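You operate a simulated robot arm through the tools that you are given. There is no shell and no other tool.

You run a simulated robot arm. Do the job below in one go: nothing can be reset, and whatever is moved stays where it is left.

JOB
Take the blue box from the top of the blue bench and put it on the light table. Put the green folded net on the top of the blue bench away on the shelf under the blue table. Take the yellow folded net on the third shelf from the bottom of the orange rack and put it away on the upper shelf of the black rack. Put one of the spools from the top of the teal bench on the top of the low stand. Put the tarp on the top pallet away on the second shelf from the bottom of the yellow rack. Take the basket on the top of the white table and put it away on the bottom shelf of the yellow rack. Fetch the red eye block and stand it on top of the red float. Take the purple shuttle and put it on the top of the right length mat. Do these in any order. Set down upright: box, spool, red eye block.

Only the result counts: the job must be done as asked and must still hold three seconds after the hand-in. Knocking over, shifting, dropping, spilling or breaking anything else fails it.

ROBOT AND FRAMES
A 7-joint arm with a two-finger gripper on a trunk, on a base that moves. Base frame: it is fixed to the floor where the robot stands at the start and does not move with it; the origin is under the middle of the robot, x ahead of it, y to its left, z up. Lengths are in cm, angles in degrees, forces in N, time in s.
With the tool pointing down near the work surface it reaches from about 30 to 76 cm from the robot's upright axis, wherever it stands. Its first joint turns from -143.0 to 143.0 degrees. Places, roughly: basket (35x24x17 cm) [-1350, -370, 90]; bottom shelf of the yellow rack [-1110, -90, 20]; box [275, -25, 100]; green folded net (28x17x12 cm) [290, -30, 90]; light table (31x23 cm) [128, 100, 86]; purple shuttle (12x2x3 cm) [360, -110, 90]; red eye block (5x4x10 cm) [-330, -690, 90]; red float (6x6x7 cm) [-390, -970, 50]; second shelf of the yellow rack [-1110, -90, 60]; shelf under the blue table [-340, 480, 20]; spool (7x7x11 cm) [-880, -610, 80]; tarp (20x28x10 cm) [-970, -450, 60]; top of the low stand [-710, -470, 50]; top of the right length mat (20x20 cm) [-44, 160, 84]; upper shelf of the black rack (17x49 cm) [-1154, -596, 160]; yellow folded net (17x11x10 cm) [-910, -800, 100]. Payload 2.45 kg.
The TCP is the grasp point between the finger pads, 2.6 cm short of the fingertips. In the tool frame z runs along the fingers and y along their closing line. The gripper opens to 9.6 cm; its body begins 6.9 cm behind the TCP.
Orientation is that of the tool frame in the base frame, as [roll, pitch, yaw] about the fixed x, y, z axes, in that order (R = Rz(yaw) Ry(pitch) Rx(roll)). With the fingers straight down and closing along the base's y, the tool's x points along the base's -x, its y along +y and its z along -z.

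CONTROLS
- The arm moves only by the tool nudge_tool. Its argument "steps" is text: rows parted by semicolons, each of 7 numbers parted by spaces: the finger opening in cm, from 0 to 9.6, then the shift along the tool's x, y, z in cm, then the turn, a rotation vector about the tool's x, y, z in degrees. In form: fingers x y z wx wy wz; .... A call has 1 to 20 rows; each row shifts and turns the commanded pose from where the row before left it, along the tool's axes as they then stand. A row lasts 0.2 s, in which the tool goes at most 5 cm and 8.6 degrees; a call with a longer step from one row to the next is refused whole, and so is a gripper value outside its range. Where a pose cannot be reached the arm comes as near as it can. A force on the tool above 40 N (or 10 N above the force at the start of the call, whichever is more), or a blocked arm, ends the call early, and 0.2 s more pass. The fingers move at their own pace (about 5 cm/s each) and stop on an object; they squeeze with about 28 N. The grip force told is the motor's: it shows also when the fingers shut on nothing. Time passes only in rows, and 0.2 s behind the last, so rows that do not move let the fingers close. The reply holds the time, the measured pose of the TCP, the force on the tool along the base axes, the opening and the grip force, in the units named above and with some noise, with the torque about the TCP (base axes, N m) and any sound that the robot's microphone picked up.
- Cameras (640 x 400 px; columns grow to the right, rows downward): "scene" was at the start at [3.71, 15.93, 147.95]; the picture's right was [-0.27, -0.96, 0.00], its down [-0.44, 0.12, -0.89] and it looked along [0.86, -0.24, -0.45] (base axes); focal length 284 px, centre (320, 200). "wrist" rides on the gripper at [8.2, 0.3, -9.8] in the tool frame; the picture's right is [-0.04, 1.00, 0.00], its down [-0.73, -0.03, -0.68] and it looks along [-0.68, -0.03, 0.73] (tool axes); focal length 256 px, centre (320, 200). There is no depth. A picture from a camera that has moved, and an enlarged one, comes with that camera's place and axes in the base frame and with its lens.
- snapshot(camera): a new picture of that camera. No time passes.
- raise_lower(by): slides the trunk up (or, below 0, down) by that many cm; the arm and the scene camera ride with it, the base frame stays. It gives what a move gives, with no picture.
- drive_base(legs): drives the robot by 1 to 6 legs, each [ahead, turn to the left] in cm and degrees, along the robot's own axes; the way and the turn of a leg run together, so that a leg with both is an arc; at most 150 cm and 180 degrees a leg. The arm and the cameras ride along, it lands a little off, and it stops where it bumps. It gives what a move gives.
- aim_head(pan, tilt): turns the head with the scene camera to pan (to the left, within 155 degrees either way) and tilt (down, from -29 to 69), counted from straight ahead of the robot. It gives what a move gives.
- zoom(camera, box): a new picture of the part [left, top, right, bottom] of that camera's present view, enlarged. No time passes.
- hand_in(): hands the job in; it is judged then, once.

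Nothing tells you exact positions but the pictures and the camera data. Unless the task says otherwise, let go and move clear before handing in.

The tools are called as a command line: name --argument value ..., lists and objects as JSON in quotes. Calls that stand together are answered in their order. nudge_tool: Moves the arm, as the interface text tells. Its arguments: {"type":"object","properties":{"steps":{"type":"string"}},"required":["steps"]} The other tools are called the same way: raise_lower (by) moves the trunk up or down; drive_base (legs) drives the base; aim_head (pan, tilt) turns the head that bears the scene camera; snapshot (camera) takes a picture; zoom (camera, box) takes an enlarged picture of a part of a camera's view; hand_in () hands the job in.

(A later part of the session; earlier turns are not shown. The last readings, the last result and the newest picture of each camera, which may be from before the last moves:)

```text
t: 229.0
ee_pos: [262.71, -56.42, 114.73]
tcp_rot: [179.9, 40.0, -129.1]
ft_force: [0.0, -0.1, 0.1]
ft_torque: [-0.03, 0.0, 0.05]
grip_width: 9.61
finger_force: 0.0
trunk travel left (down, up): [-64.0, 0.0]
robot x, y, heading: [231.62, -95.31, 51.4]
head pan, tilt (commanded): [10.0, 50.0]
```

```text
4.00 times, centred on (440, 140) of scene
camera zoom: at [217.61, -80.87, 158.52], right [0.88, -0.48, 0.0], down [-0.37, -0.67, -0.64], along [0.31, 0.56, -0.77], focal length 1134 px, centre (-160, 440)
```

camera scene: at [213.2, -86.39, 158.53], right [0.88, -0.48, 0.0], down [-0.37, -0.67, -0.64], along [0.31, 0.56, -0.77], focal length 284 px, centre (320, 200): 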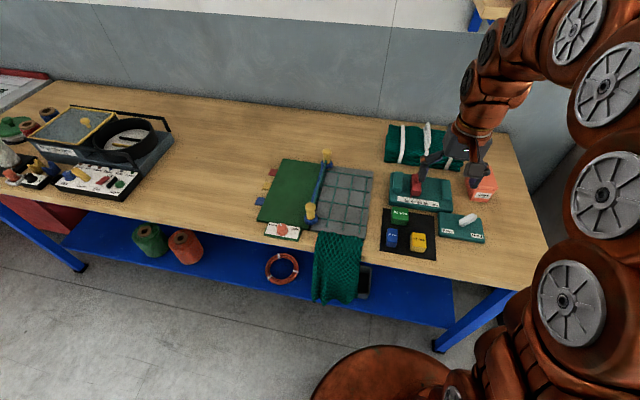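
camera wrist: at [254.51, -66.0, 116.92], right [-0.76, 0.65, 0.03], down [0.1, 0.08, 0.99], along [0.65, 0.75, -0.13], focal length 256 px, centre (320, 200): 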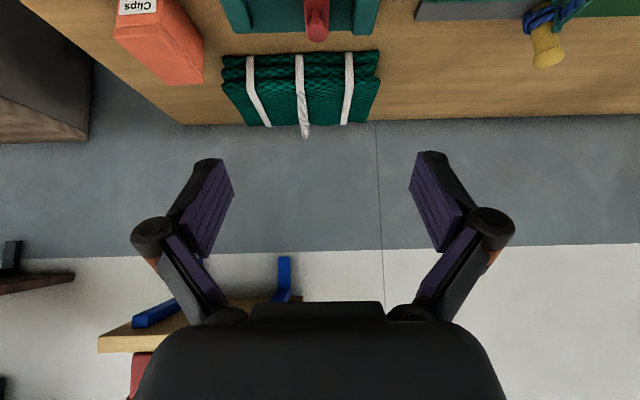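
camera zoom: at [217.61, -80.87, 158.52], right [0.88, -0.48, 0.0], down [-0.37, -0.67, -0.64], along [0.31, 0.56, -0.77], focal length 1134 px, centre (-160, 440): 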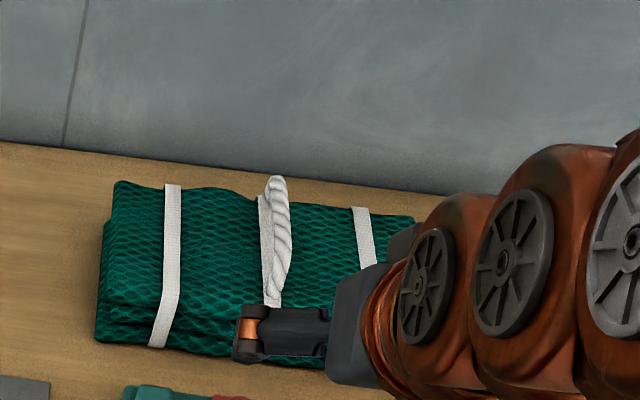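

The handle is a rope arch rising about 4 cm above the folded net, apex near (289, -31, 96). I'll bring the tilted gripper above it.

nudge_tool --steps "6 -2.91 -0.5 3.59 0 0 0; 6 -2.91 -0.5 3.59 0 0 0; 6 -2.91 -0.5 3.59 0 0 0; 6 -2.91 -0.5 3.59 0 0 0; 6 -2.91 -0.5 3.59 0 0 0; 6 -2.91 -0.5 3.59 0 0 0; 6 -2.91 -0.5 3.59 0 0 0; 6 -2.91 -0.5 3.59 0 0 0; 6 0 0 0 0 0 0"

snapshot --camera "wrist"

snapshot --camera "scene"

```text
t: 231.0
ee_pos: [288.75, -30.68, 107.54]
tcp_rot: [-180.0, 39.9, -128.9]
ft_force: [-0.2, -0.1, -0.8]
ft_torque: [0.01, 0.0, 0.03]
grip_width: 6.0
finger_force: 0.0
trunk travel left (down, up): [-64.0, 0.0]
robot x, y, heading: [231.26, -95.33, 51.4]
head pan, tilt (commanded): [10.0, 50.0]
```

```text
taken
camera wrist: at [280.58, -40.23, 109.81], right [-0.76, 0.65, 0.03], down [0.1, 0.08, 0.99], along [0.65, 0.75, -0.13], focal length 256 px, centre (320, 200)
```

wrist: 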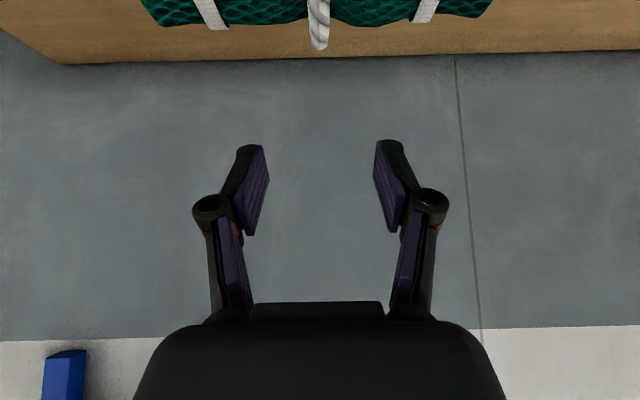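

```text
taken
camera scene: at [217.64, -80.83, 158.52], right [0.88, -0.48, 0.0], down [-0.37, -0.67, -0.64], along [0.31, 0.56, -0.77], focal length 284 px, centre (320, 200)
```

scene: 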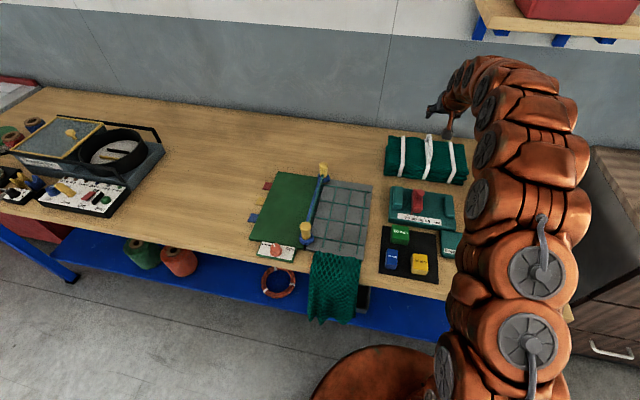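

The handle is centred between the fingers laterally. I'll descend vertically 8 cm and check.

nudge_tool --steps "6 2.57 0 3.06 0 0 0; 6 2.57 0 3.06 0 0 0; 6 0 0 0 0 0 0"

snapshot --camera "wrist"

zoom --camera "scene" --box '[360, 80, 520, 180]'

```text
t: 231.8
ee_pos: [288.74, -30.84, 99.52]
tcp_rot: [179.9, 39.8, -129.0]
ft_force: [-0.1, -0.6, 0.0]
ft_torque: [-0.01, -0.02, 0.0]
grip_width: 6.01
finger_force: 0.0
trunk travel left (down, up): [-64.0, 0.0]
robot x, y, heading: [231.18, -95.18, 51.4]
head pan, tilt (commanded): [10.0, 50.0]
```

```text
taken
camera wrist: at [280.54, -40.25, 101.78], right [-0.76, 0.65, 0.03], down [0.1, 0.08, 0.99], along [0.65, 0.75, -0.13], focal length 256 px, centre (320, 200)
```

wrist: 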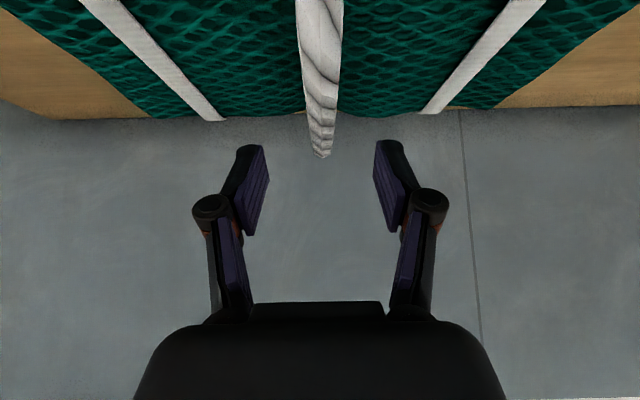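

```text
4.00 times, centred on (440, 130) of scene
camera zoom: at [217.63, -80.84, 158.52], right [0.88, -0.48, 0.0], down [-0.37, -0.67, -0.64], along [0.31, 0.56, -0.77], focal length 1134 px, centre (-160, 480)
```

zoom: 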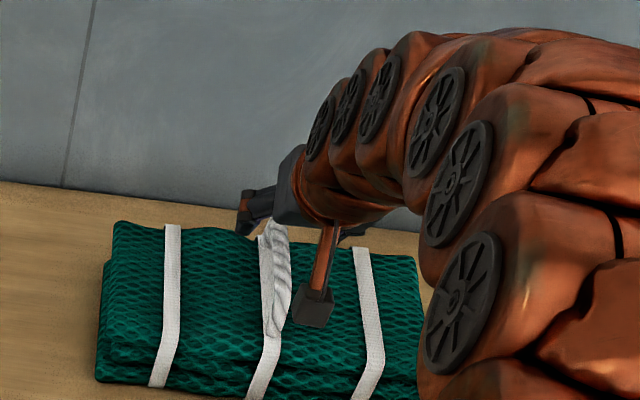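

Clearances look fine. Going down the last 4 cm.

nudge_tool --steps "6 1.29 0 1.53 0 0 0; 6 0.96 0 1.15 0 0 0; 6 0 0 0 0 0 0"

snapshot --camera "wrist"

```text
t: 232.6
ee_pos: [288.56, -30.78, 96.13]
tcp_rot: [-179.9, 40.0, -129.1]
ft_force: [0.5, -0.2, -0.2]
ft_torque: [0.04, 0.03, -0.01]
grip_width: 6.01
finger_force: 0.1
trunk travel left (down, up): [-64.0, 0.0]
robot x, y, heading: [231.36, -95.18, 51.4]
head pan, tilt (commanded): [10.0, 50.0]
```

```text
taken
camera wrist: at [280.55, -40.31, 98.36], right [-0.76, 0.65, 0.03], down [0.1, 0.08, 0.99], along [0.65, 0.75, -0.13], focal length 256 px, centre (320, 200)
```

wrist: 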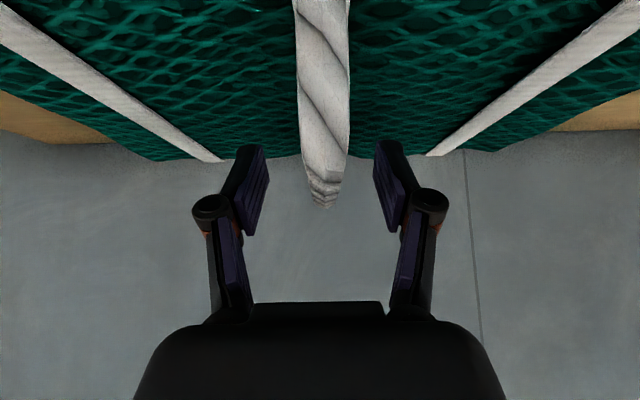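

The rope sits between the pads. Closing on it.

nudge_tool --steps "4 0 0 0 0 0 0; 2 0 0 0 0 0 0; 0.5 0 0 0 0 0 0; 0.5 0 0 0 0 0 0; 0.5 0 0 0 0 0 0; 0.5 0 0 0 0 0 0"

snapshot --camera "wrist"

```text
t: 234.0
ee_pos: [288.62, -30.83, 96.12]
tcp_rot: [-180.0, 40.0, -129.0]
ft_force: [-4.1, 3.8, 2.0]
ft_torque: [-0.03, 0.0, -0.27]
grip_width: 1.28
finger_force: 27.8
trunk travel left (down, up): [-64.0, 0.0]
robot x, y, heading: [231.14, -95.15, 51.4]
head pan, tilt (commanded): [10.0, 50.0]
```

```text
taken
camera wrist: at [280.5, -40.29, 98.36], right [-0.76, 0.65, 0.03], down [0.1, 0.08, 0.99], along [0.65, 0.75, -0.13], focal length 256 px, centre (320, 200)
```

wrist: 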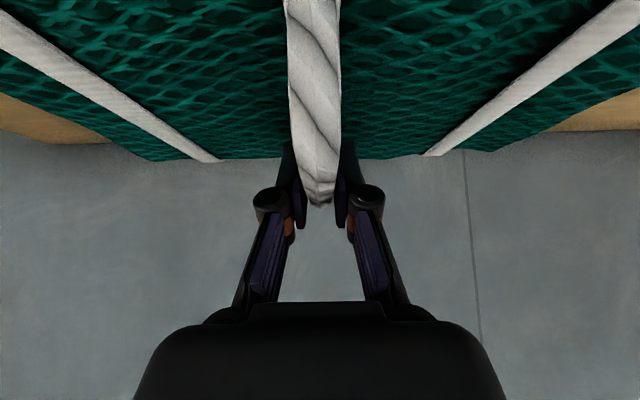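

Gripped the rope at 1.3 cm. Lifting vertically a little and checking how the net hangs.

nudge_tool --steps "0.5 -0.64 0 -0.77 0 0 0; 0.5 -1.29 0 -1.53 0 0 0; 0.5 -1.29 0 -1.53 0 0 0; 0.5 -1.29 0 -1.53 0 0 0; 0.5 0 0 0 0 0 0; 0.5 0 0 0 0 0 0"

snapshot --camera "wrist"

snapshot --camera "scene"

```text
t: 235.4
ee_pos: [288.6, -30.86, 103.18]
tcp_rot: [-180.0, 39.9, -129.1]
ft_force: [0.0, 0.5, -10.2]
ft_torque: [0.04, -0.03, -0.01]
grip_width: 1.27
finger_force: 28.0
trunk travel left (down, up): [-64.0, 0.0]
robot x, y, heading: [231.64, -95.39, 51.4]
head pan, tilt (commanded): [10.0, 50.0]
```

```text
taken
camera wrist: at [280.52, -40.36, 105.41], right [-0.76, 0.65, 0.03], down [0.1, 0.08, 0.99], along [0.65, 0.75, -0.13], focal length 256 px, centre (320, 200)
```

wrist: 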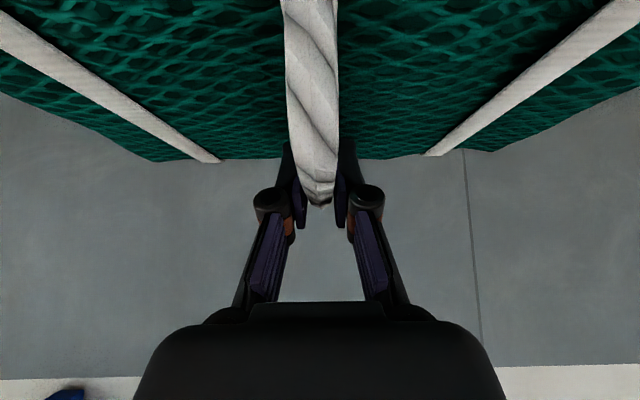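

```text
taken
camera scene: at [217.66, -80.81, 158.52], right [0.88, -0.48, 0.0], down [-0.37, -0.67, -0.64], along [0.31, 0.56, -0.77], focal length 284 px, centre (320, 200)
```

scene: 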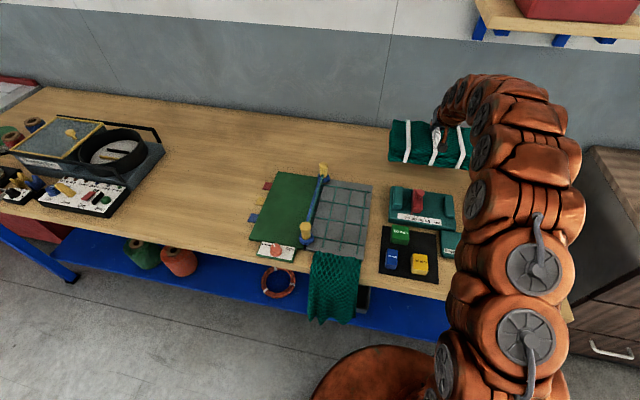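

The net hangs level from the handle. I'll lift higher and pull it back toward the robot.

nudge_tool --steps "0.5 -2.57 0 -3.06 0 0 0; 0.5 -2.57 0 -3.06 0 0 0; 0.5 -2.57 0 -3.06 0 0 0; 0.5 -0.5 0 -0.6 0 0 0; 0.5 3.28 0 -2.76 0 0 0; 0.5 3.28 0 -2.76 0 0 0; 0.5 3.28 0 -2.76 0 0 0; 0.5 3.28 0 -2.76 0 0 0; 0.5 3.28 0 -2.76 0 0 0; 0.5 3.28 0 -2.76 0 0 0; 0.5 3.28 0 -2.76 0 0 0; 0.5 0 0 0 0 0 0"

snapshot --camera "scene"

```text
t: 238.0
ee_pos: [269.77, -54.1, 116.03]
tcp_rot: [-180.0, 39.9, -129.1]
ft_force: [-0.3, -0.5, -8.8]
ft_torque: [0.0, -0.06, 0.02]
grip_width: 1.26
finger_force: 28.1
trunk travel left (down, up): [-64.0, 0.0]
robot x, y, heading: [231.36, -94.98, 51.6]
head pan, tilt (commanded): [10.0, 50.0]
```

```text
taken
camera scene: at [217.62, -80.85, 158.52], right [0.88, -0.48, 0.0], down [-0.37, -0.67, -0.64], along [0.31, 0.56, -0.77], focal length 284 px, centre (320, 200)
```

scene: 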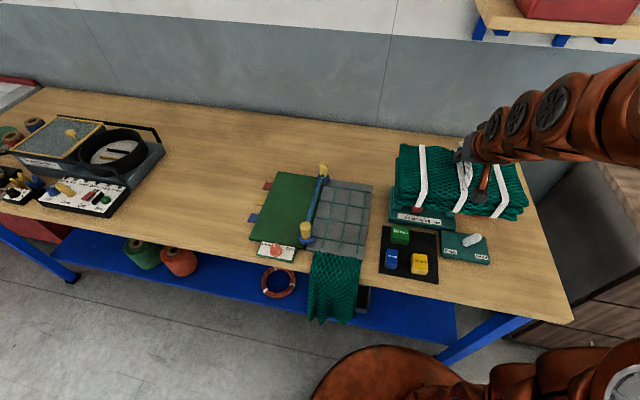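

Now I'll back out and drive left along the wall toward the blue table, checking my heading on the way.

drive_base --legs '[[-63, 0], [0, 89.3]]'

```text
t: 245.3
ee_pos: [151.66, -105.42, 115.88]
tcp_rot: [179.9, 39.9, -40.1]
ft_force: [-0.1, -0.1, -8.5]
ft_torque: [0.03, 0.01, 0.0]
grip_width: 1.25
finger_force: 27.8
trunk travel left (down, up): [-64.0, 0.0]
robot x, y, heading: [192.59, -144.58, 140.5]
head pan, tilt (commanded): [10.0, 50.0]
```

drive_base --legs '[[150, 0], [150, 0], [150, 0]]'

aim_head --pan -15 --tilt 20

snapshot --camera "scene"

```text
t: 266.9
ee_pos: [-195.59, 182.81, 116.01]
tcp_rot: [-180.0, 39.8, -40.3]
ft_force: [-1.0, 0.7, -8.9]
ft_torque: [0.0, 0.0, 0.0]
grip_width: 1.27
finger_force: 27.8
trunk travel left (down, up): [-64.0, 0.0]
robot x, y, heading: [-155.71, 143.15, 140.6]
head pan, tilt (commanded): [10.0, 50.0]
```

```text
t: 267.8
ee_pos: [-195.54, 182.95, 115.98]
tcp_rot: [-179.9, 39.8, -40.2]
ft_force: [0.3, -0.8, -9.1]
ft_torque: [0.0, 0.01, 0.01]
grip_width: 1.27
finger_force: 28.0
trunk travel left (down, up): [-64.0, 0.0]
robot x, y, heading: [-155.26, 143.61, 140.8]
head pan, tilt (commanded): [-15.0, 20.0]
```

```text
taken
camera scene: at [-168.57, 134.32, 163.07], right [0.82, 0.58, 0.0], down [0.2, -0.28, -0.94], along [-0.54, 0.77, -0.34], focal length 284 px, centre (320, 200)
```

scene: 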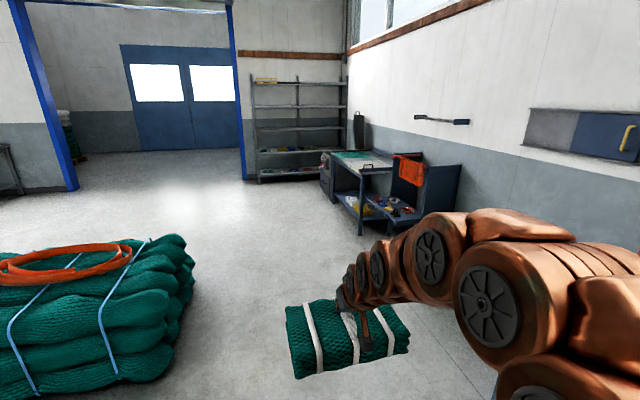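

zoom --camera "scene" --box '[310, 140, 470, 240]'

```text
4.00 times, centred on (390, 190) of scene
camera zoom: at [-168.57, 134.32, 163.07], right [0.82, 0.58, 0.0], down [0.2, -0.28, -0.94], along [-0.54, 0.77, -0.34], focal length 1134 px, centre (40, 240)
```

zoom: 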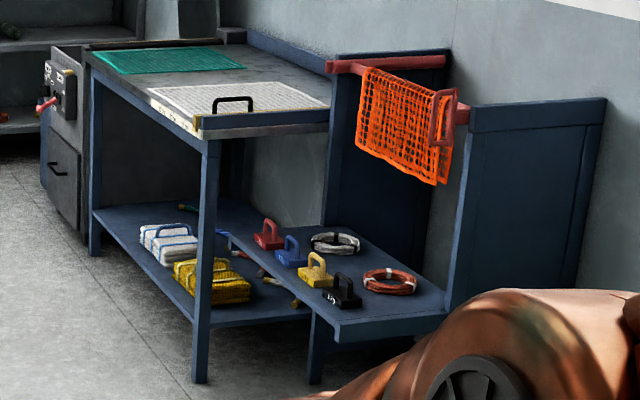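

The blue table's shelf (z about 20) has free space on its left half, around along -597. I'll drive on and then face it.

drive_base --legs '[[150, 0], [150, 0]]'

aim_head --pan -50 --tilt 25

snapshot --camera "scene"

aim_head --pan 20 --tilt 25

snapshot --camera "scene"

```text
t: 282.3
ee_pos: [-429.65, 370.09, 115.99]
tcp_rot: [179.9, 39.8, -39.1]
ft_force: [0.1, 0.8, -8.6]
ft_torque: [0.02, 0.01, 0.02]
grip_width: 1.27
finger_force: 27.9
trunk travel left (down, up): [-64.0, 0.0]
robot x, y, heading: [-388.03, 331.62, 141.5]
head pan, tilt (commanded): [-15.0, 20.0]
```

```text
t: 283.3
ee_pos: [-429.68, 370.05, 116.07]
tcp_rot: [-179.9, 39.9, -38.9]
ft_force: [0.2, -0.6, -8.3]
ft_torque: [0.01, 0.05, -0.02]
grip_width: 1.25
finger_force: 27.8
trunk travel left (down, up): [-64.0, 0.0]
robot x, y, heading: [-388.57, 331.52, 141.7]
head pan, tilt (commanded): [-50.0, 25.0]
```

```text
taken
camera scene: at [-396.27, 323.91, 162.27], right [1.0, 0.03, 0.0], down [0.01, -0.42, -0.91], along [-0.02, 0.91, -0.42], focal length 284 px, centre (320, 200)
```

scene: 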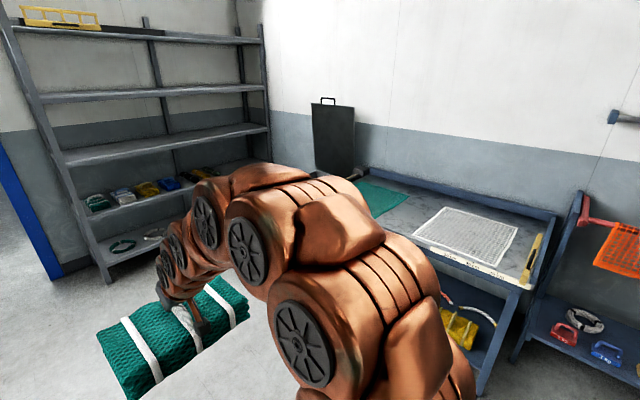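

```text
t: 284.7
ee_pos: [-429.65, 370.1, 115.95]
tcp_rot: [180.0, 39.9, -38.9]
ft_force: [-0.2, 0.7, -10.3]
ft_torque: [0.02, 0.03, 0.01]
grip_width: 1.26
finger_force: 27.8
trunk travel left (down, up): [-64.0, 0.0]
robot x, y, heading: [-388.63, 331.68, 141.6]
head pan, tilt (commanded): [20.0, 25.0]
```

```text
taken
camera scene: at [-404.76, 317.62, 162.27], right [0.32, 0.95, 0.0], down [0.4, -0.13, -0.91], along [-0.86, 0.29, -0.42], focal length 284 px, centre (320, 200)
```

scene: 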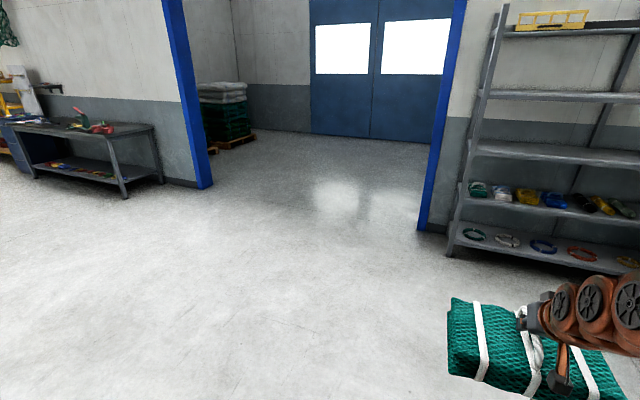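

drive_base --legs '[[86, 0], [0, -91]]'

aim_head --pan 0 --tilt 35

snapshot --camera "scene"

```text
t: 293.1
ee_pos: [-417.52, 426.25, 116.0]
tcp_rot: [179.9, 39.8, -129.6]
ft_force: [0.5, -0.1, -8.7]
ft_torque: [0.03, 0.0, -0.02]
grip_width: 1.29
finger_force: 27.7
trunk travel left (down, up): [-64.0, 0.0]
robot x, y, heading: [-456.59, 385.07, 51.0]
head pan, tilt (commanded): [20.0, 25.0]
```

```text
t: 294.0
ee_pos: [-417.61, 426.27, 116.0]
tcp_rot: [180.0, 39.9, -129.5]
ft_force: [0.1, -0.3, -8.6]
ft_torque: [-0.02, 0.01, -0.01]
grip_width: 1.27
finger_force: 27.8
trunk travel left (down, up): [-64.0, 0.0]
robot x, y, heading: [-456.26, 385.24, 50.9]
head pan, tilt (commanded): [0.0, 35.0]
```

```text
taken
camera scene: at [-468.12, 400.02, 160.69], right [0.78, -0.63, 0.0], down [-0.36, -0.45, -0.82], along [0.52, 0.64, -0.57], focal length 284 px, centre (320, 200)
```

scene: 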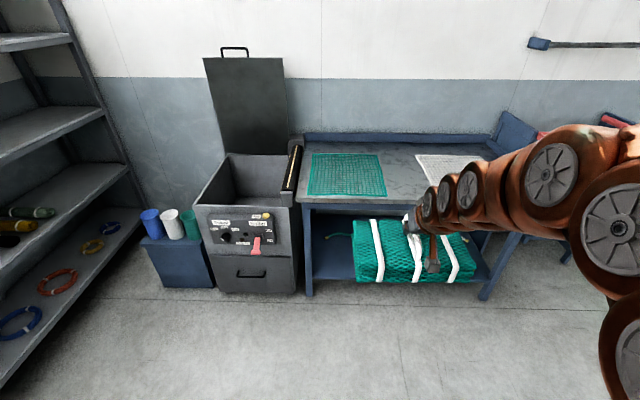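

I'm facing the table's left half. I'll drive closer, stop short of the table, then lower the trunk to look under it.

drive_base --legs '[[44, 0]]'

raise_lower --by -60

aim_head --pan 0 --tilt 30

snapshot --camera "scene"

snapshot --camera "wrist"

```text
t: 296.6
ee_pos: [-389.77, 460.17, 116.03]
tcp_rot: [179.9, 39.8, -129.7]
ft_force: [0.2, 0.8, -8.1]
ft_torque: [-0.01, 0.03, 0.02]
grip_width: 1.27
finger_force: 27.7
trunk travel left (down, up): [-64.0, 0.0]
robot x, y, heading: [-428.35, 419.28, 51.0]
head pan, tilt (commanded): [0.0, 35.0]
```

```text
refused: -60 is not a number from -40 to 40
```

```text
t: 297.3
ee_pos: [-389.7, 460.22, 115.94]
tcp_rot: [179.9, 39.8, -129.6]
ft_force: [-0.7, -1.0, -9.1]
ft_torque: [0.0, 0.03, -0.04]
grip_width: 1.26
finger_force: 27.6
trunk travel left (down, up): [-64.0, 0.0]
robot x, y, heading: [-428.58, 419.68, 50.8]
head pan, tilt (commanded): [0.0, 30.0]
```

```text
taken
camera scene: at [-440.16, 434.4, 161.47], right [0.77, -0.63, 0.0], down [-0.32, -0.39, -0.87], along [0.55, 0.67, -0.5], focal length 284 px, centre (320, 200)
```

scene: 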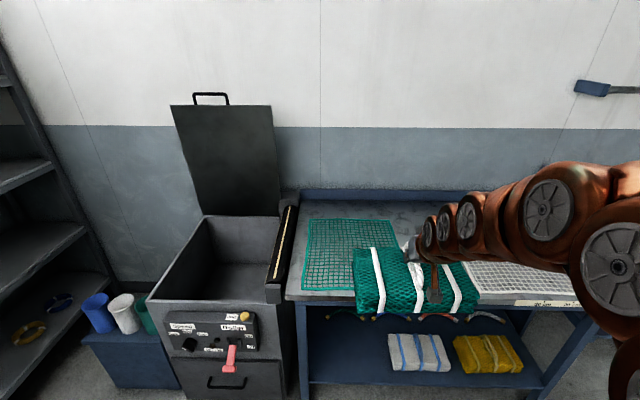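

```text
taken
camera wrist: at [-397.98, 450.86, 118.18], right [-0.75, 0.66, 0.03], down [0.11, 0.08, 0.99], along [0.65, 0.75, -0.13], focal length 256 px, centre (320, 200)
```

wrist: 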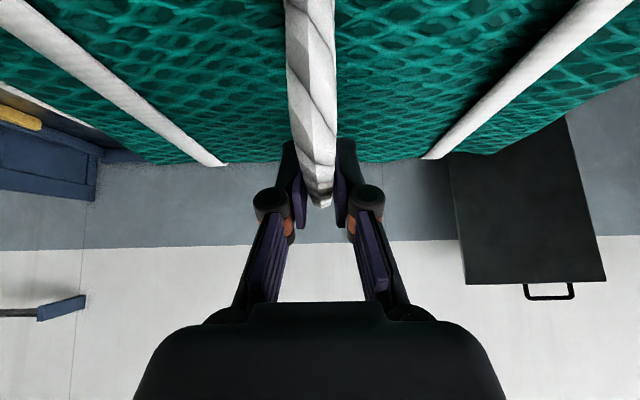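

The shelf's free area is left of the white net, between along -582 and -622. I'll back up a bit for clearance and lower the trunk.

drive_base --legs '[[-6, 0]]'

raise_lower --by -38

raise_lower --by -20

aim_head --pan 5 --tilt 30

snapshot --camera "scene"

```text
t: 298.3
ee_pos: [-393.59, 455.6, 115.91]
tcp_rot: [-179.9, 39.9, -129.8]
ft_force: [0.5, -0.3, -9.6]
ft_torque: [-0.02, -0.02, -0.02]
grip_width: 1.26
finger_force: 27.4
trunk travel left (down, up): [-64.0, 0.0]
robot x, y, heading: [-432.47, 414.77, 50.7]
head pan, tilt (commanded): [0.0, 30.0]
```

```text
t: 301.9
ee_pos: [-393.6, 455.44, 77.86]
tcp_rot: [-180.0, 39.8, -129.8]
ft_force: [-0.2, -0.2, -8.4]
ft_torque: [0.01, -0.03, 0.02]
grip_width: 1.28
finger_force: 27.7
trunk travel left (down, up): [-26.0, 38.0]
robot x, y, heading: [-432.68, 414.89, 51.0]
head pan, tilt (commanded): [0.0, 30.0]
```

```text
t: 304.1
ee_pos: [-393.56, 455.47, 57.84]
tcp_rot: [-179.9, 39.8, -129.7]
ft_force: [-0.4, -0.3, -9.5]
ft_torque: [0.0, 0.02, 0.01]
grip_width: 1.24
finger_force: 28.4
trunk travel left (down, up): [-6.0, 58.0]
robot x, y, heading: [-432.56, 414.67, 51.0]
head pan, tilt (commanded): [0.0, 30.0]
```

```text
t: 304.8
ee_pos: [-393.55, 455.52, 57.86]
tcp_rot: [179.9, 39.8, -129.7]
ft_force: [0.6, 0.4, -9.0]
ft_torque: [-0.03, 0.01, 0.01]
grip_width: 1.29
finger_force: 27.8
trunk travel left (down, up): [-6.0, 58.0]
robot x, y, heading: [-432.41, 414.7, 50.8]
head pan, tilt (commanded): [5.0, 30.0]
```

```text
taken
camera scene: at [-444.63, 430.15, 103.47], right [0.83, -0.56, 0.0], down [-0.28, -0.41, -0.87], along [0.49, 0.72, -0.5], focal length 284 px, centre (320, 200)
```

scene: 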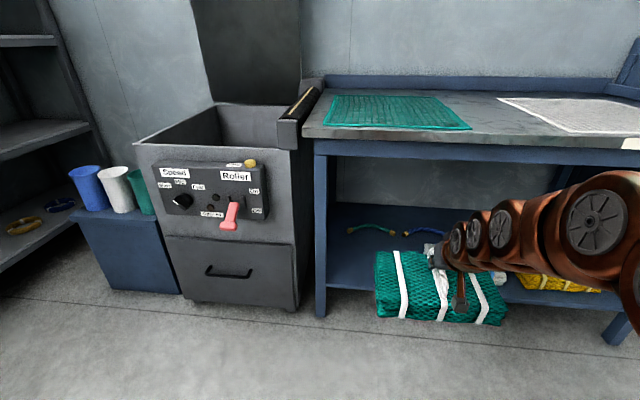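

I can see the free left part of the shelf, with a few hoses only at its back. I'll shift the net left, lower it in front of the shelf, and check.

raise_lower --by -6

nudge_tool --steps "0.5 0 3.67 0 0 0 0; 0.5 0 3.67 0 0 0 0; 0.5 0 3.67 0 0 0 0; 0.5 2.57 0 3.06 0 0 0; 0.5 2.57 0 3.06 0 0 0; 0.5 2.57 0 3.06 0 0 0; 0.5 2.57 0 3.06 0 0 0; 0.5 1.8 0 2.14 0 0 0; 0.5 0 0 0 0 0 0"

snapshot --camera "scene"

snapshot --camera "wrist"

```text
t: 305.8
ee_pos: [-393.63, 455.47, 51.91]
tcp_rot: [-180.0, 39.8, -129.7]
ft_force: [0.5, -0.4, -9.2]
ft_torque: [0.02, 0.0, -0.04]
grip_width: 1.26
finger_force: 28.2
trunk travel left (down, up): [0.0, 64.0]
robot x, y, heading: [-432.17, 414.9, 50.8]
head pan, tilt (commanded): [5.0, 30.0]
```

```text
t: 307.8
ee_pos: [-401.91, 462.42, 33.14]
tcp_rot: [-180.0, 39.8, -129.7]
ft_force: [0.4, -0.2, -9.2]
ft_torque: [0.0, 0.01, -0.01]
grip_width: 1.29
finger_force: 28.6
trunk travel left (down, up): [0.0, 64.0]
robot x, y, heading: [-432.37, 414.78, 51.0]
head pan, tilt (commanded): [5.0, 30.0]
```

```text
taken
camera scene: at [-444.64, 430.16, 97.47], right [0.83, -0.56, 0.0], down [-0.28, -0.41, -0.87], along [0.49, 0.72, -0.5], focal length 284 px, centre (320, 200)
```

scene: 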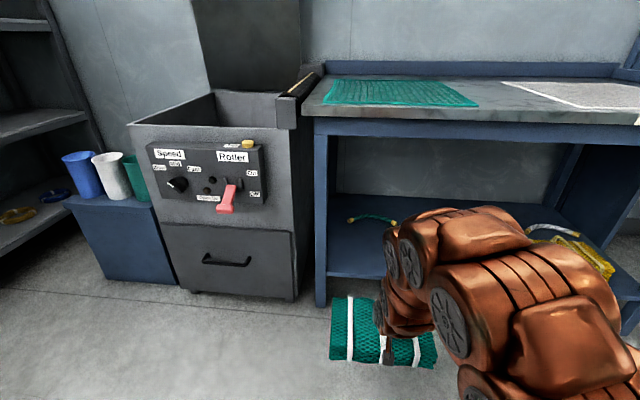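

```text
taken
camera wrist: at [-410.28, 453.08, 35.44], right [-0.75, 0.66, 0.03], down [0.11, 0.08, 0.99], along [0.65, 0.75, -0.13], focal length 256 px, centre (320, 200)
```

wrist: 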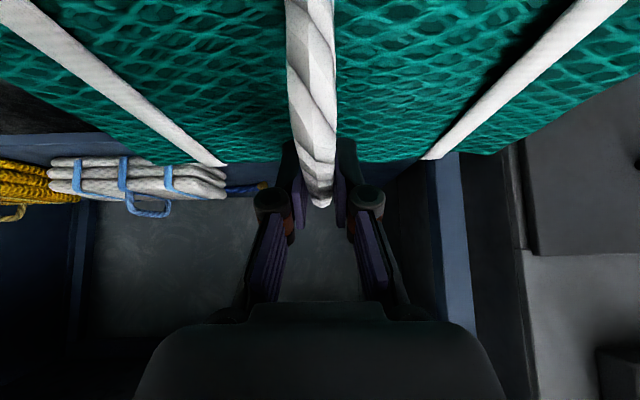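

Clearances each side look like 4–8 cm. I'll shift 2 cm toward the leg, raise slightly and drive the net partway in.

nudge_tool --steps "0.5 -0.96 2 -1.15 0 0 0; 0.5 0 0 0 0 0 0"

drive_base --legs '[[22, 0]]'

snapshot --camera "wrist"

snapshot --camera "scene"

```text
t: 308.4
ee_pos: [-403.68, 463.75, 34.74]
tcp_rot: [179.9, 39.8, -129.7]
ft_force: [0.2, -0.2, -7.4]
ft_torque: [-0.03, 0.01, -0.04]
grip_width: 1.28
finger_force: 27.7
trunk travel left (down, up): [0.0, 64.0]
robot x, y, heading: [-432.45, 415.18, 50.5]
head pan, tilt (commanded): [5.0, 30.0]
```

```text
t: 310.1
ee_pos: [-389.7, 480.72, 34.72]
tcp_rot: [-179.9, 39.8, -129.6]
ft_force: [-0.1, -0.5, -8.7]
ft_torque: [-0.01, 0.0, -0.04]
grip_width: 1.25
finger_force: 28.2
trunk travel left (down, up): [0.0, 64.0]
robot x, y, heading: [-418.58, 432.22, 50.9]
head pan, tilt (commanded): [5.0, 30.0]
```

```text
taken
camera wrist: at [-397.9, 471.44, 36.96], right [-0.75, 0.66, 0.03], down [0.11, 0.08, 0.99], along [0.65, 0.75, -0.13], focal length 256 px, centre (320, 200)
```

wrist: 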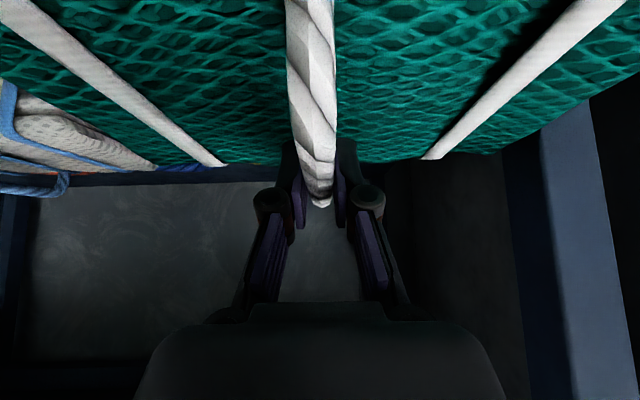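

```text
taken
camera scene: at [-430.69, 447.24, 97.47], right [0.83, -0.56, 0.0], down [-0.28, -0.41, -0.87], along [0.49, 0.72, -0.5], focal length 284 px, centre (320, 200)
```

scene: 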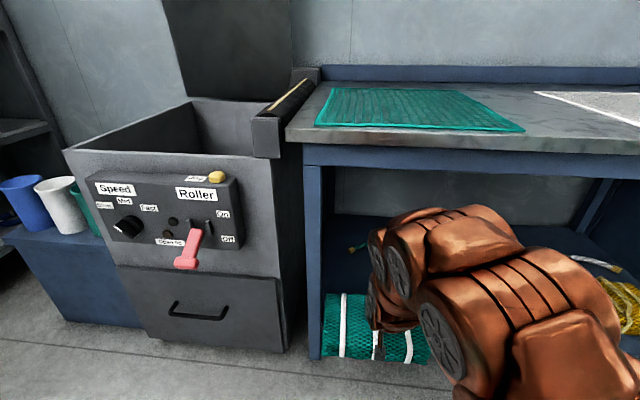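

The leg is nearer than the white net, so I'll shift 3.5 cm back toward the middle and continue driving in.

nudge_tool --steps "0.5 0 -3.5 0 0 0 0; 0.5 0 0 0 0 0 0"

snapshot --camera "wrist"

drive_base --legs '[[11, 0]]'

snapshot --camera "wrist"

snapshot --camera "scene"

```text
t: 310.6
ee_pos: [-387.03, 478.66, 34.71]
tcp_rot: [180.0, 39.8, -129.6]
ft_force: [0.4, 0.4, -9.3]
ft_torque: [0.0, 0.01, -0.04]
grip_width: 1.28
finger_force: 28.0
trunk travel left (down, up): [0.0, 64.0]
robot x, y, heading: [-418.22, 432.09, 50.8]
head pan, tilt (commanded): [5.0, 30.0]
```

```text
taken
camera wrist: at [-395.2, 469.2, 36.94], right [-0.75, 0.66, 0.03], down [0.1, 0.08, 0.99], along [0.65, 0.75, -0.13], focal length 256 px, centre (320, 200)
```

wrist: 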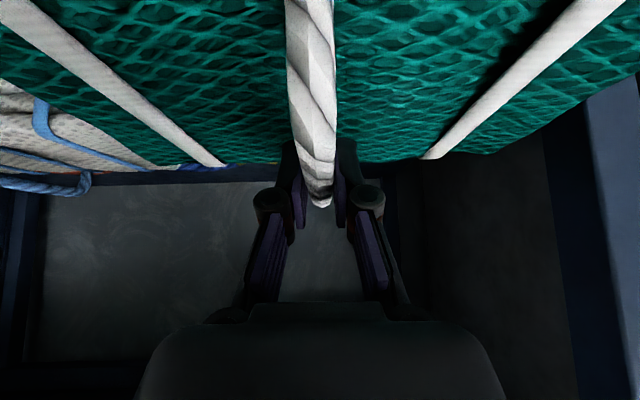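

```text
t: 311.8
ee_pos: [-379.95, 486.98, 34.61]
tcp_rot: [-180.0, 39.8, -129.7]
ft_force: [-0.3, 1.0, -9.0]
ft_torque: [-0.01, 0.02, 0.0]
grip_width: 1.3
finger_force: 28.2
trunk travel left (down, up): [0.0, 64.0]
robot x, y, heading: [-411.22, 440.68, 50.7]
head pan, tilt (commanded): [5.0, 30.0]
```

```text
taken
camera wrist: at [-388.22, 477.71, 36.93], right [-0.75, 0.66, 0.03], down [0.11, 0.08, 0.99], along [0.65, 0.74, -0.13], focal length 256 px, centre (320, 200)
```

wrist: 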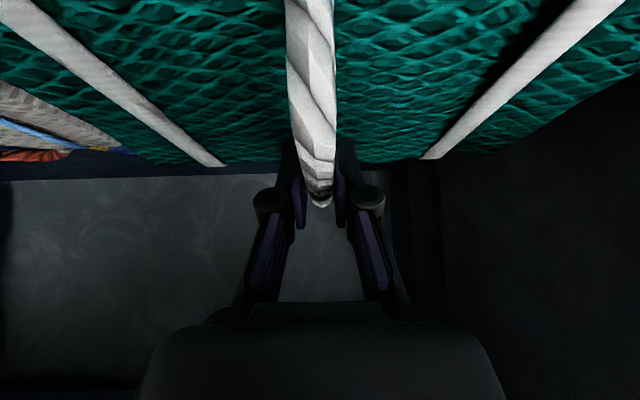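

```text
taken
camera scene: at [-423.7, 455.78, 97.47], right [0.83, -0.56, 0.0], down [-0.28, -0.41, -0.87], along [0.49, 0.72, -0.5], focal length 284 px, centre (320, 200)
```

scene: 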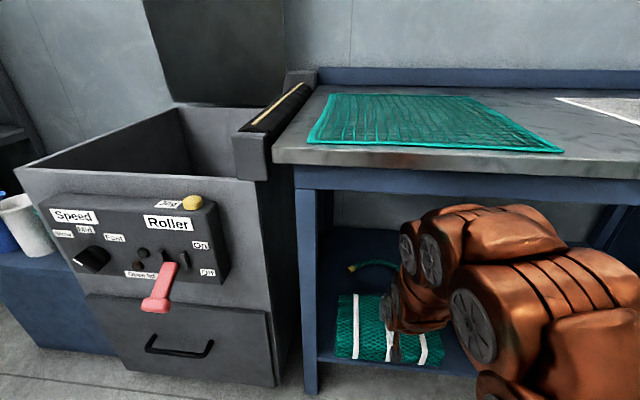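

The net is about 10 cm from its target depth. I'll check the arm's clearance to the table apron before going further.

zoom --camera "scene" --box '[300, 120, 640, 333]'

aim_head --pan -20 --tilt 10

snapshot --camera "scene"

```text
1.88 times, centred on (470, 226) of scene
camera zoom: at [-423.7, 455.78, 97.47], right [0.83, -0.56, 0.0], down [-0.28, -0.41, -0.87], along [0.49, 0.72, -0.5], focal length 532 px, centre (38, 150)
```

zoom: 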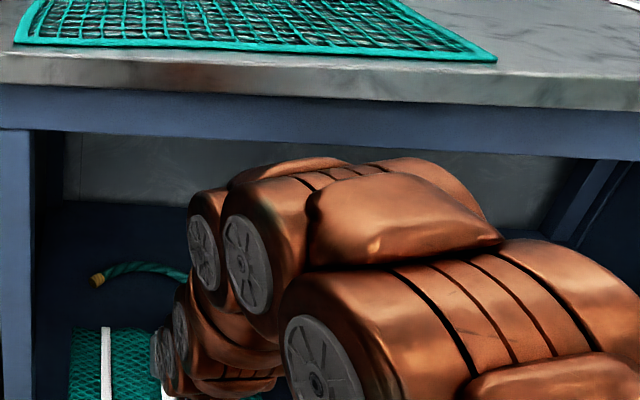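

```text
t: 312.7
ee_pos: [-380.0, 487.01, 34.73]
tcp_rot: [179.9, 39.9, -129.7]
ft_force: [-0.5, 1.2, -8.9]
ft_torque: [-0.02, -0.01, 0.04]
grip_width: 1.25
finger_force: 28.1
trunk travel left (down, up): [0.0, 64.0]
robot x, y, heading: [-411.58, 440.2, 50.9]
head pan, tilt (commanded): [-20.0, 10.0]
```

```text
taken
camera scene: at [-420.81, 453.06, 100.7], right [0.51, -0.86, 0.0], down [-0.15, -0.09, -0.98], along [0.85, 0.5, -0.17], focal length 284 px, centre (320, 200)
```

scene: 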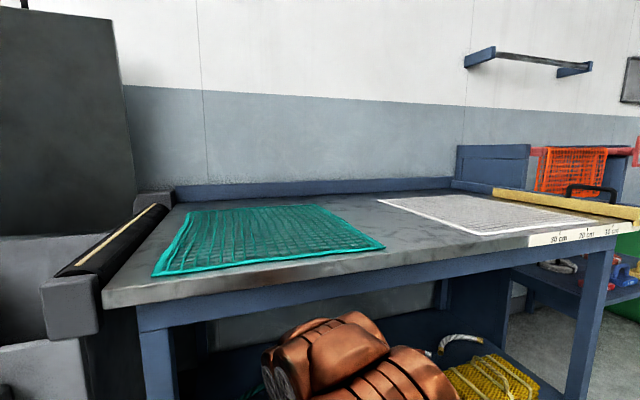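

The bent elbow would come close to the apron if I drive further. I'll back off 18 cm and extend the arm instead, which keeps it flatter under the table.

drive_base --legs '[[-18, 0]]'

nudge_tool --steps "0.5 -3.07 0.04 2.56 0 0 0; 0.5 -3.07 0.04 2.56 0 0 0; 0.5 -3.07 0.04 2.56 0 0 0; 0.5 -3.07 0.04 2.56 0 0 0; 0.5 0 0 0 0 0 0"

aim_head --pan 5 --tilt 30

snapshot --camera "scene"

snapshot --camera "wrist"

```text
t: 314.2
ee_pos: [-391.35, 473.09, 34.63]
tcp_rot: [-179.9, 39.8, -129.7]
ft_force: [0.4, -0.8, -9.3]
ft_torque: [-0.04, 0.01, -0.01]
grip_width: 1.27
finger_force: 28.1
trunk travel left (down, up): [0.0, 64.0]
robot x, y, heading: [-423.46, 426.16, 50.9]
head pan, tilt (commanded): [-20.0, 10.0]
```

```text
t: 315.4
ee_pos: [-381.21, 485.73, 34.74]
tcp_rot: [180.0, 39.9, -129.7]
ft_force: [0.8, 0.1, -8.4]
ft_torque: [0.0, -0.02, 0.01]
grip_width: 1.27
finger_force: 27.9
trunk travel left (down, up): [0.0, 64.0]
robot x, y, heading: [-422.48, 426.1, 50.6]
head pan, tilt (commanded): [-20.0, 10.0]
```

```text
t: 316.3
ee_pos: [-381.28, 485.62, 34.79]
tcp_rot: [-179.9, 39.8, -129.8]
ft_force: [0.6, -0.6, -9.2]
ft_torque: [-0.02, 0.0, 0.0]
grip_width: 1.28
finger_force: 28.4
trunk travel left (down, up): [0.0, 64.0]
robot x, y, heading: [-423.02, 426.58, 50.8]
head pan, tilt (commanded): [5.0, 30.0]
```

```text
taken
camera scene: at [-435.13, 441.8, 97.47], right [0.83, -0.56, 0.0], down [-0.28, -0.41, -0.87], along [0.49, 0.72, -0.5], focal length 284 px, centre (320, 200)
```

scene: 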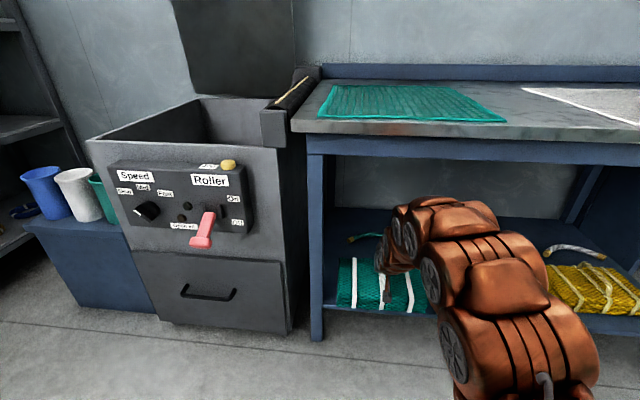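

```text
taken
camera wrist: at [-389.53, 476.22, 36.98], right [-0.75, 0.66, 0.03], down [0.11, 0.08, 0.99], along [0.65, 0.74, -0.13], focal length 256 px, centre (320, 200)
```

wrist: 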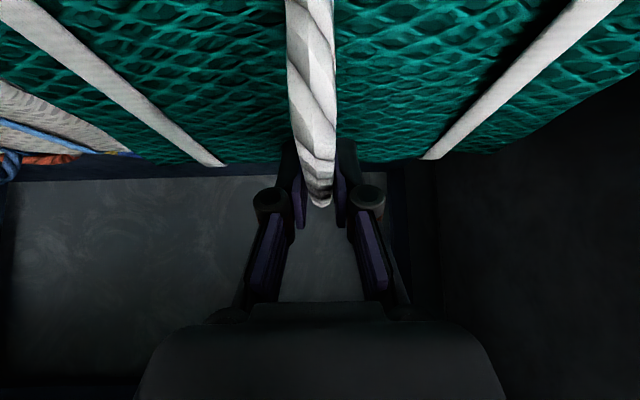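

The arm is flatter now and clear of the apron. Extending the remaining 12 cm.

nudge_tool --steps "0.5 -3.07 0.04 2.56 0 0 0; 0.5 -3.07 0.04 2.56 0 0 0; 0.5 -3.07 0.04 2.56 0 0 0; 0.5 0 0 0 0 0 0"

snapshot --camera "scene"

snapshot --camera "wrist"

```text
t: 317.3
ee_pos: [-373.66, 494.87, 34.58]
tcp_rot: [-180.0, 39.8, -129.7]
ft_force: [0.4, -0.2, -8.7]
ft_torque: [-0.02, 0.04, 0.0]
grip_width: 1.25
finger_force: 27.4
trunk travel left (down, up): [0.0, 64.0]
robot x, y, heading: [-423.06, 426.45, 50.9]
head pan, tilt (commanded): [5.0, 30.0]
```

```text
taken
camera scene: at [-435.13, 441.81, 97.47], right [0.83, -0.56, 0.0], down [-0.28, -0.41, -0.87], along [0.49, 0.72, -0.5], focal length 284 px, centre (320, 200)
```

scene: 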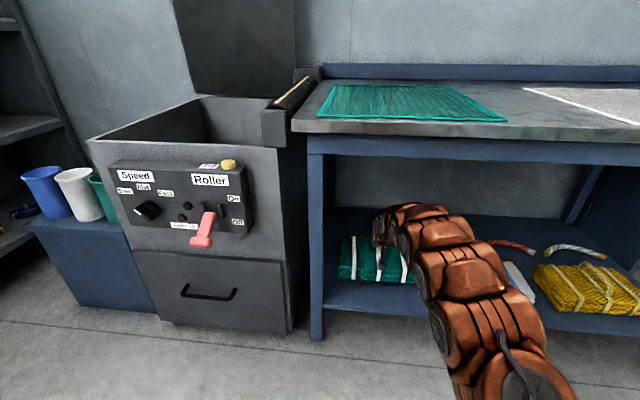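

```text
taken
camera wrist: at [-381.92, 485.5, 36.96], right [-0.75, 0.66, 0.03], down [0.11, 0.08, 0.99], along [0.65, 0.74, -0.13], focal length 256 px, centre (320, 200)
```

wrist: 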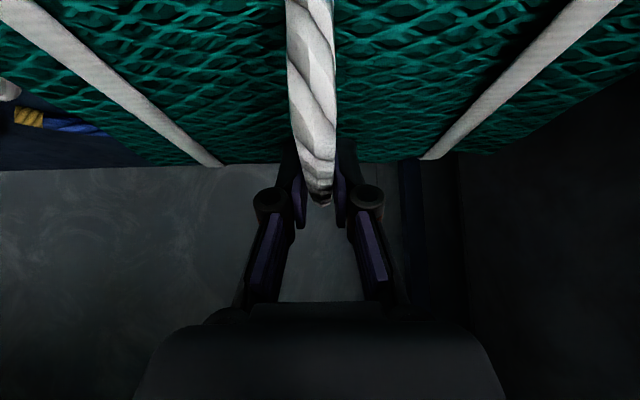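

The net is fully over the shelf. Lowering it slowly until it touches.

nudge_tool --steps "0.5 1.29 0 1.53 0 0 0; 0.5 0.96 0 1.15 0 0 0; 0.5 0 0 0 0 0 0"

nudge_tool --steps "0.5 0.32 0 0.38 0 0 0; 0.5 0.32 0 0.38 0 0 0; 0.5 0 0 0 0 0 0"

nudge_tool --steps "0.5 0.32 0 0.38 0 0 0; 0.5 0 0 0 0 0 0"

```text
t: 318.1
ee_pos: [-373.77, 494.69, 31.22]
tcp_rot: [179.9, 39.9, -129.6]
ft_force: [1.7, 1.2, -4.5]
ft_torque: [-0.1, 0.09, 0.0]
grip_width: 1.27
finger_force: 28.4
trunk travel left (down, up): [0.0, 64.0]
robot x, y, heading: [-422.94, 426.55, 50.8]
head pan, tilt (commanded): [5.0, 30.0]
```

```text
t: 318.9
ee_pos: [-373.81, 494.78, 30.31]
tcp_rot: [-179.9, 39.9, -129.7]
ft_force: [3.3, 4.2, 12.1]
ft_torque: [-0.07, 0.04, 0.18]
grip_width: 1.28
finger_force: 27.8
trunk travel left (down, up): [0.0, 64.0]
robot x, y, heading: [-423.0, 426.61, 50.7]
head pan, tilt (commanded): [5.0, 30.0]
```

```text
t: 319.5
ee_pos: [-373.78, 494.84, 29.95]
tcp_rot: [-180.0, 40.1, -129.6]
ft_force: [3.3, 4.1, 29.8]
ft_torque: [0.31, -0.24, 0.0]
grip_width: 1.3
finger_force: 27.8
trunk travel left (down, up): [0.0, 64.0]
robot x, y, heading: [-422.97, 426.37, 50.7]
head pan, tilt (commanded): [5.0, 30.0]
```

The net is down on the shelf. Releasing the handle and backing the gripper out along its axis.

nudge_tool --steps "0.5 -0.2 0 -0.24 0 0 0; 3 0 0 0 0 0 0; 5 0 0 0 0 0 0; 6 0 0 0 0 0 0; 6 0 0 -1.5 0 0 0; 6 0 0 -2.5 0 0 0; 6 0 0 -3 0 0 0; 6 0 0 0 0 0 0"

snapshot --camera "wrist"

snapshot --camera "scene"

```text
t: 321.3
ee_pos: [-376.83, 491.28, 35.48]
tcp_rot: [-180.0, 39.8, -129.7]
ft_force: [0.3, -0.8, 0.5]
ft_torque: [0.0, -0.04, 0.0]
grip_width: 6.01
finger_force: 0.0
trunk travel left (down, up): [0.0, 64.0]
robot x, y, heading: [-423.19, 426.4, 50.5]
head pan, tilt (commanded): [5.0, 30.0]
```

```text
taken
camera wrist: at [-384.91, 481.94, 37.69], right [-0.75, 0.66, 0.03], down [0.11, 0.08, 0.99], along [0.65, 0.74, -0.13], focal length 256 px, centre (320, 200)
```

wrist: 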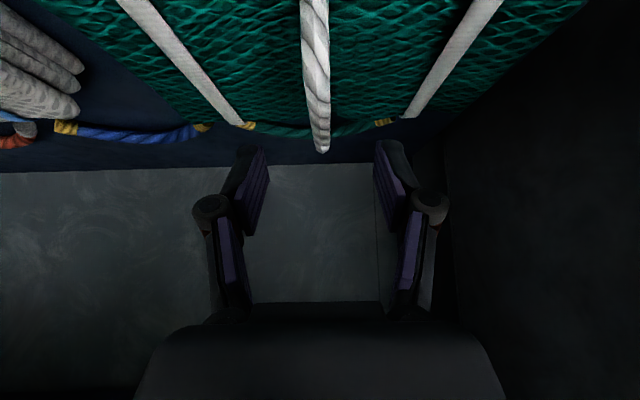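

```text
taken
camera scene: at [-435.15, 441.78, 97.47], right [0.83, -0.56, 0.0], down [-0.28, -0.41, -0.87], along [0.49, 0.72, -0.5], focal length 284 px, centre (320, 200)
```

scene: 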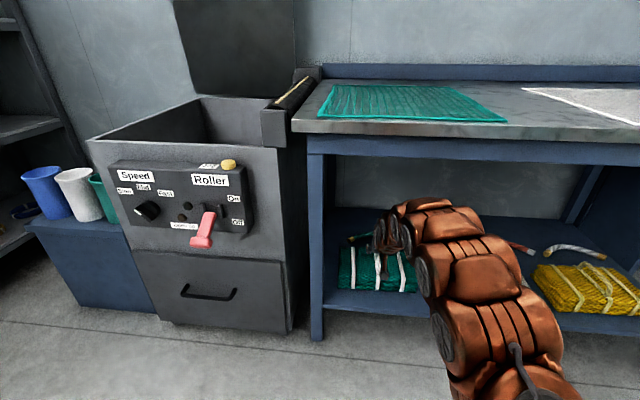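

The green net rests on the shelf. I'll pull the arm back out and raise.

nudge_tool --steps "6 2.4 0 -3.4 0 0 0; 6 3.07 0 -2.56 0 0 0; 6 3.07 0 -2.56 0 0 0; 6 3.07 0 -2.56 0 0 0; 6 3.07 0 -2.56 0 0 0; 6 3.07 0 -2.56 0 0 0; 6 3.07 0 -2.56 0 0 0; 6 3.07 0 -2.56 0 0 0; 6 0 0 0 0 0 0"

drive_base --legs '[[-40, 0]]'

snapshot --camera "scene"

```text
t: 323.3
ee_pos: [-394.12, 471.89, 38.25]
tcp_rot: [-179.9, 39.7, -129.6]
ft_force: [-0.7, -0.9, 0.3]
ft_torque: [-0.03, 0.02, 0.0]
grip_width: 5.99
finger_force: 0.1
out of reach, approached as far as the arm can: row 7, 8
trunk travel left (down, up): [0.0, 64.0]
robot x, y, heading: [-422.95, 426.23, 50.8]
head pan, tilt (commanded): [5.0, 30.0]
```

```text
t: 325.8
ee_pos: [-419.57, 440.83, 38.33]
tcp_rot: [180.0, 39.7, -129.8]
ft_force: [-0.1, 0.7, -0.8]
ft_torque: [-0.03, 0.01, 0.01]
grip_width: 6.01
finger_force: 0.1
trunk travel left (down, up): [0.0, 64.0]
robot x, y, heading: [-448.26, 395.66, 50.9]
head pan, tilt (commanded): [5.0, 30.0]
```

```text
taken
camera scene: at [-460.52, 410.79, 97.47], right [0.83, -0.56, 0.0], down [-0.28, -0.41, -0.87], along [0.49, 0.71, -0.5], focal length 284 px, centre (320, 200)
```

scene: 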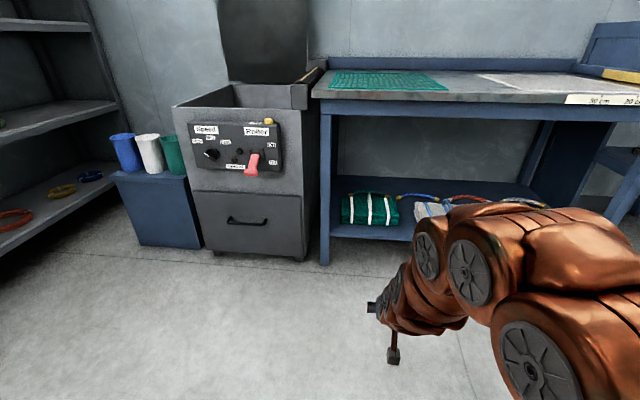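

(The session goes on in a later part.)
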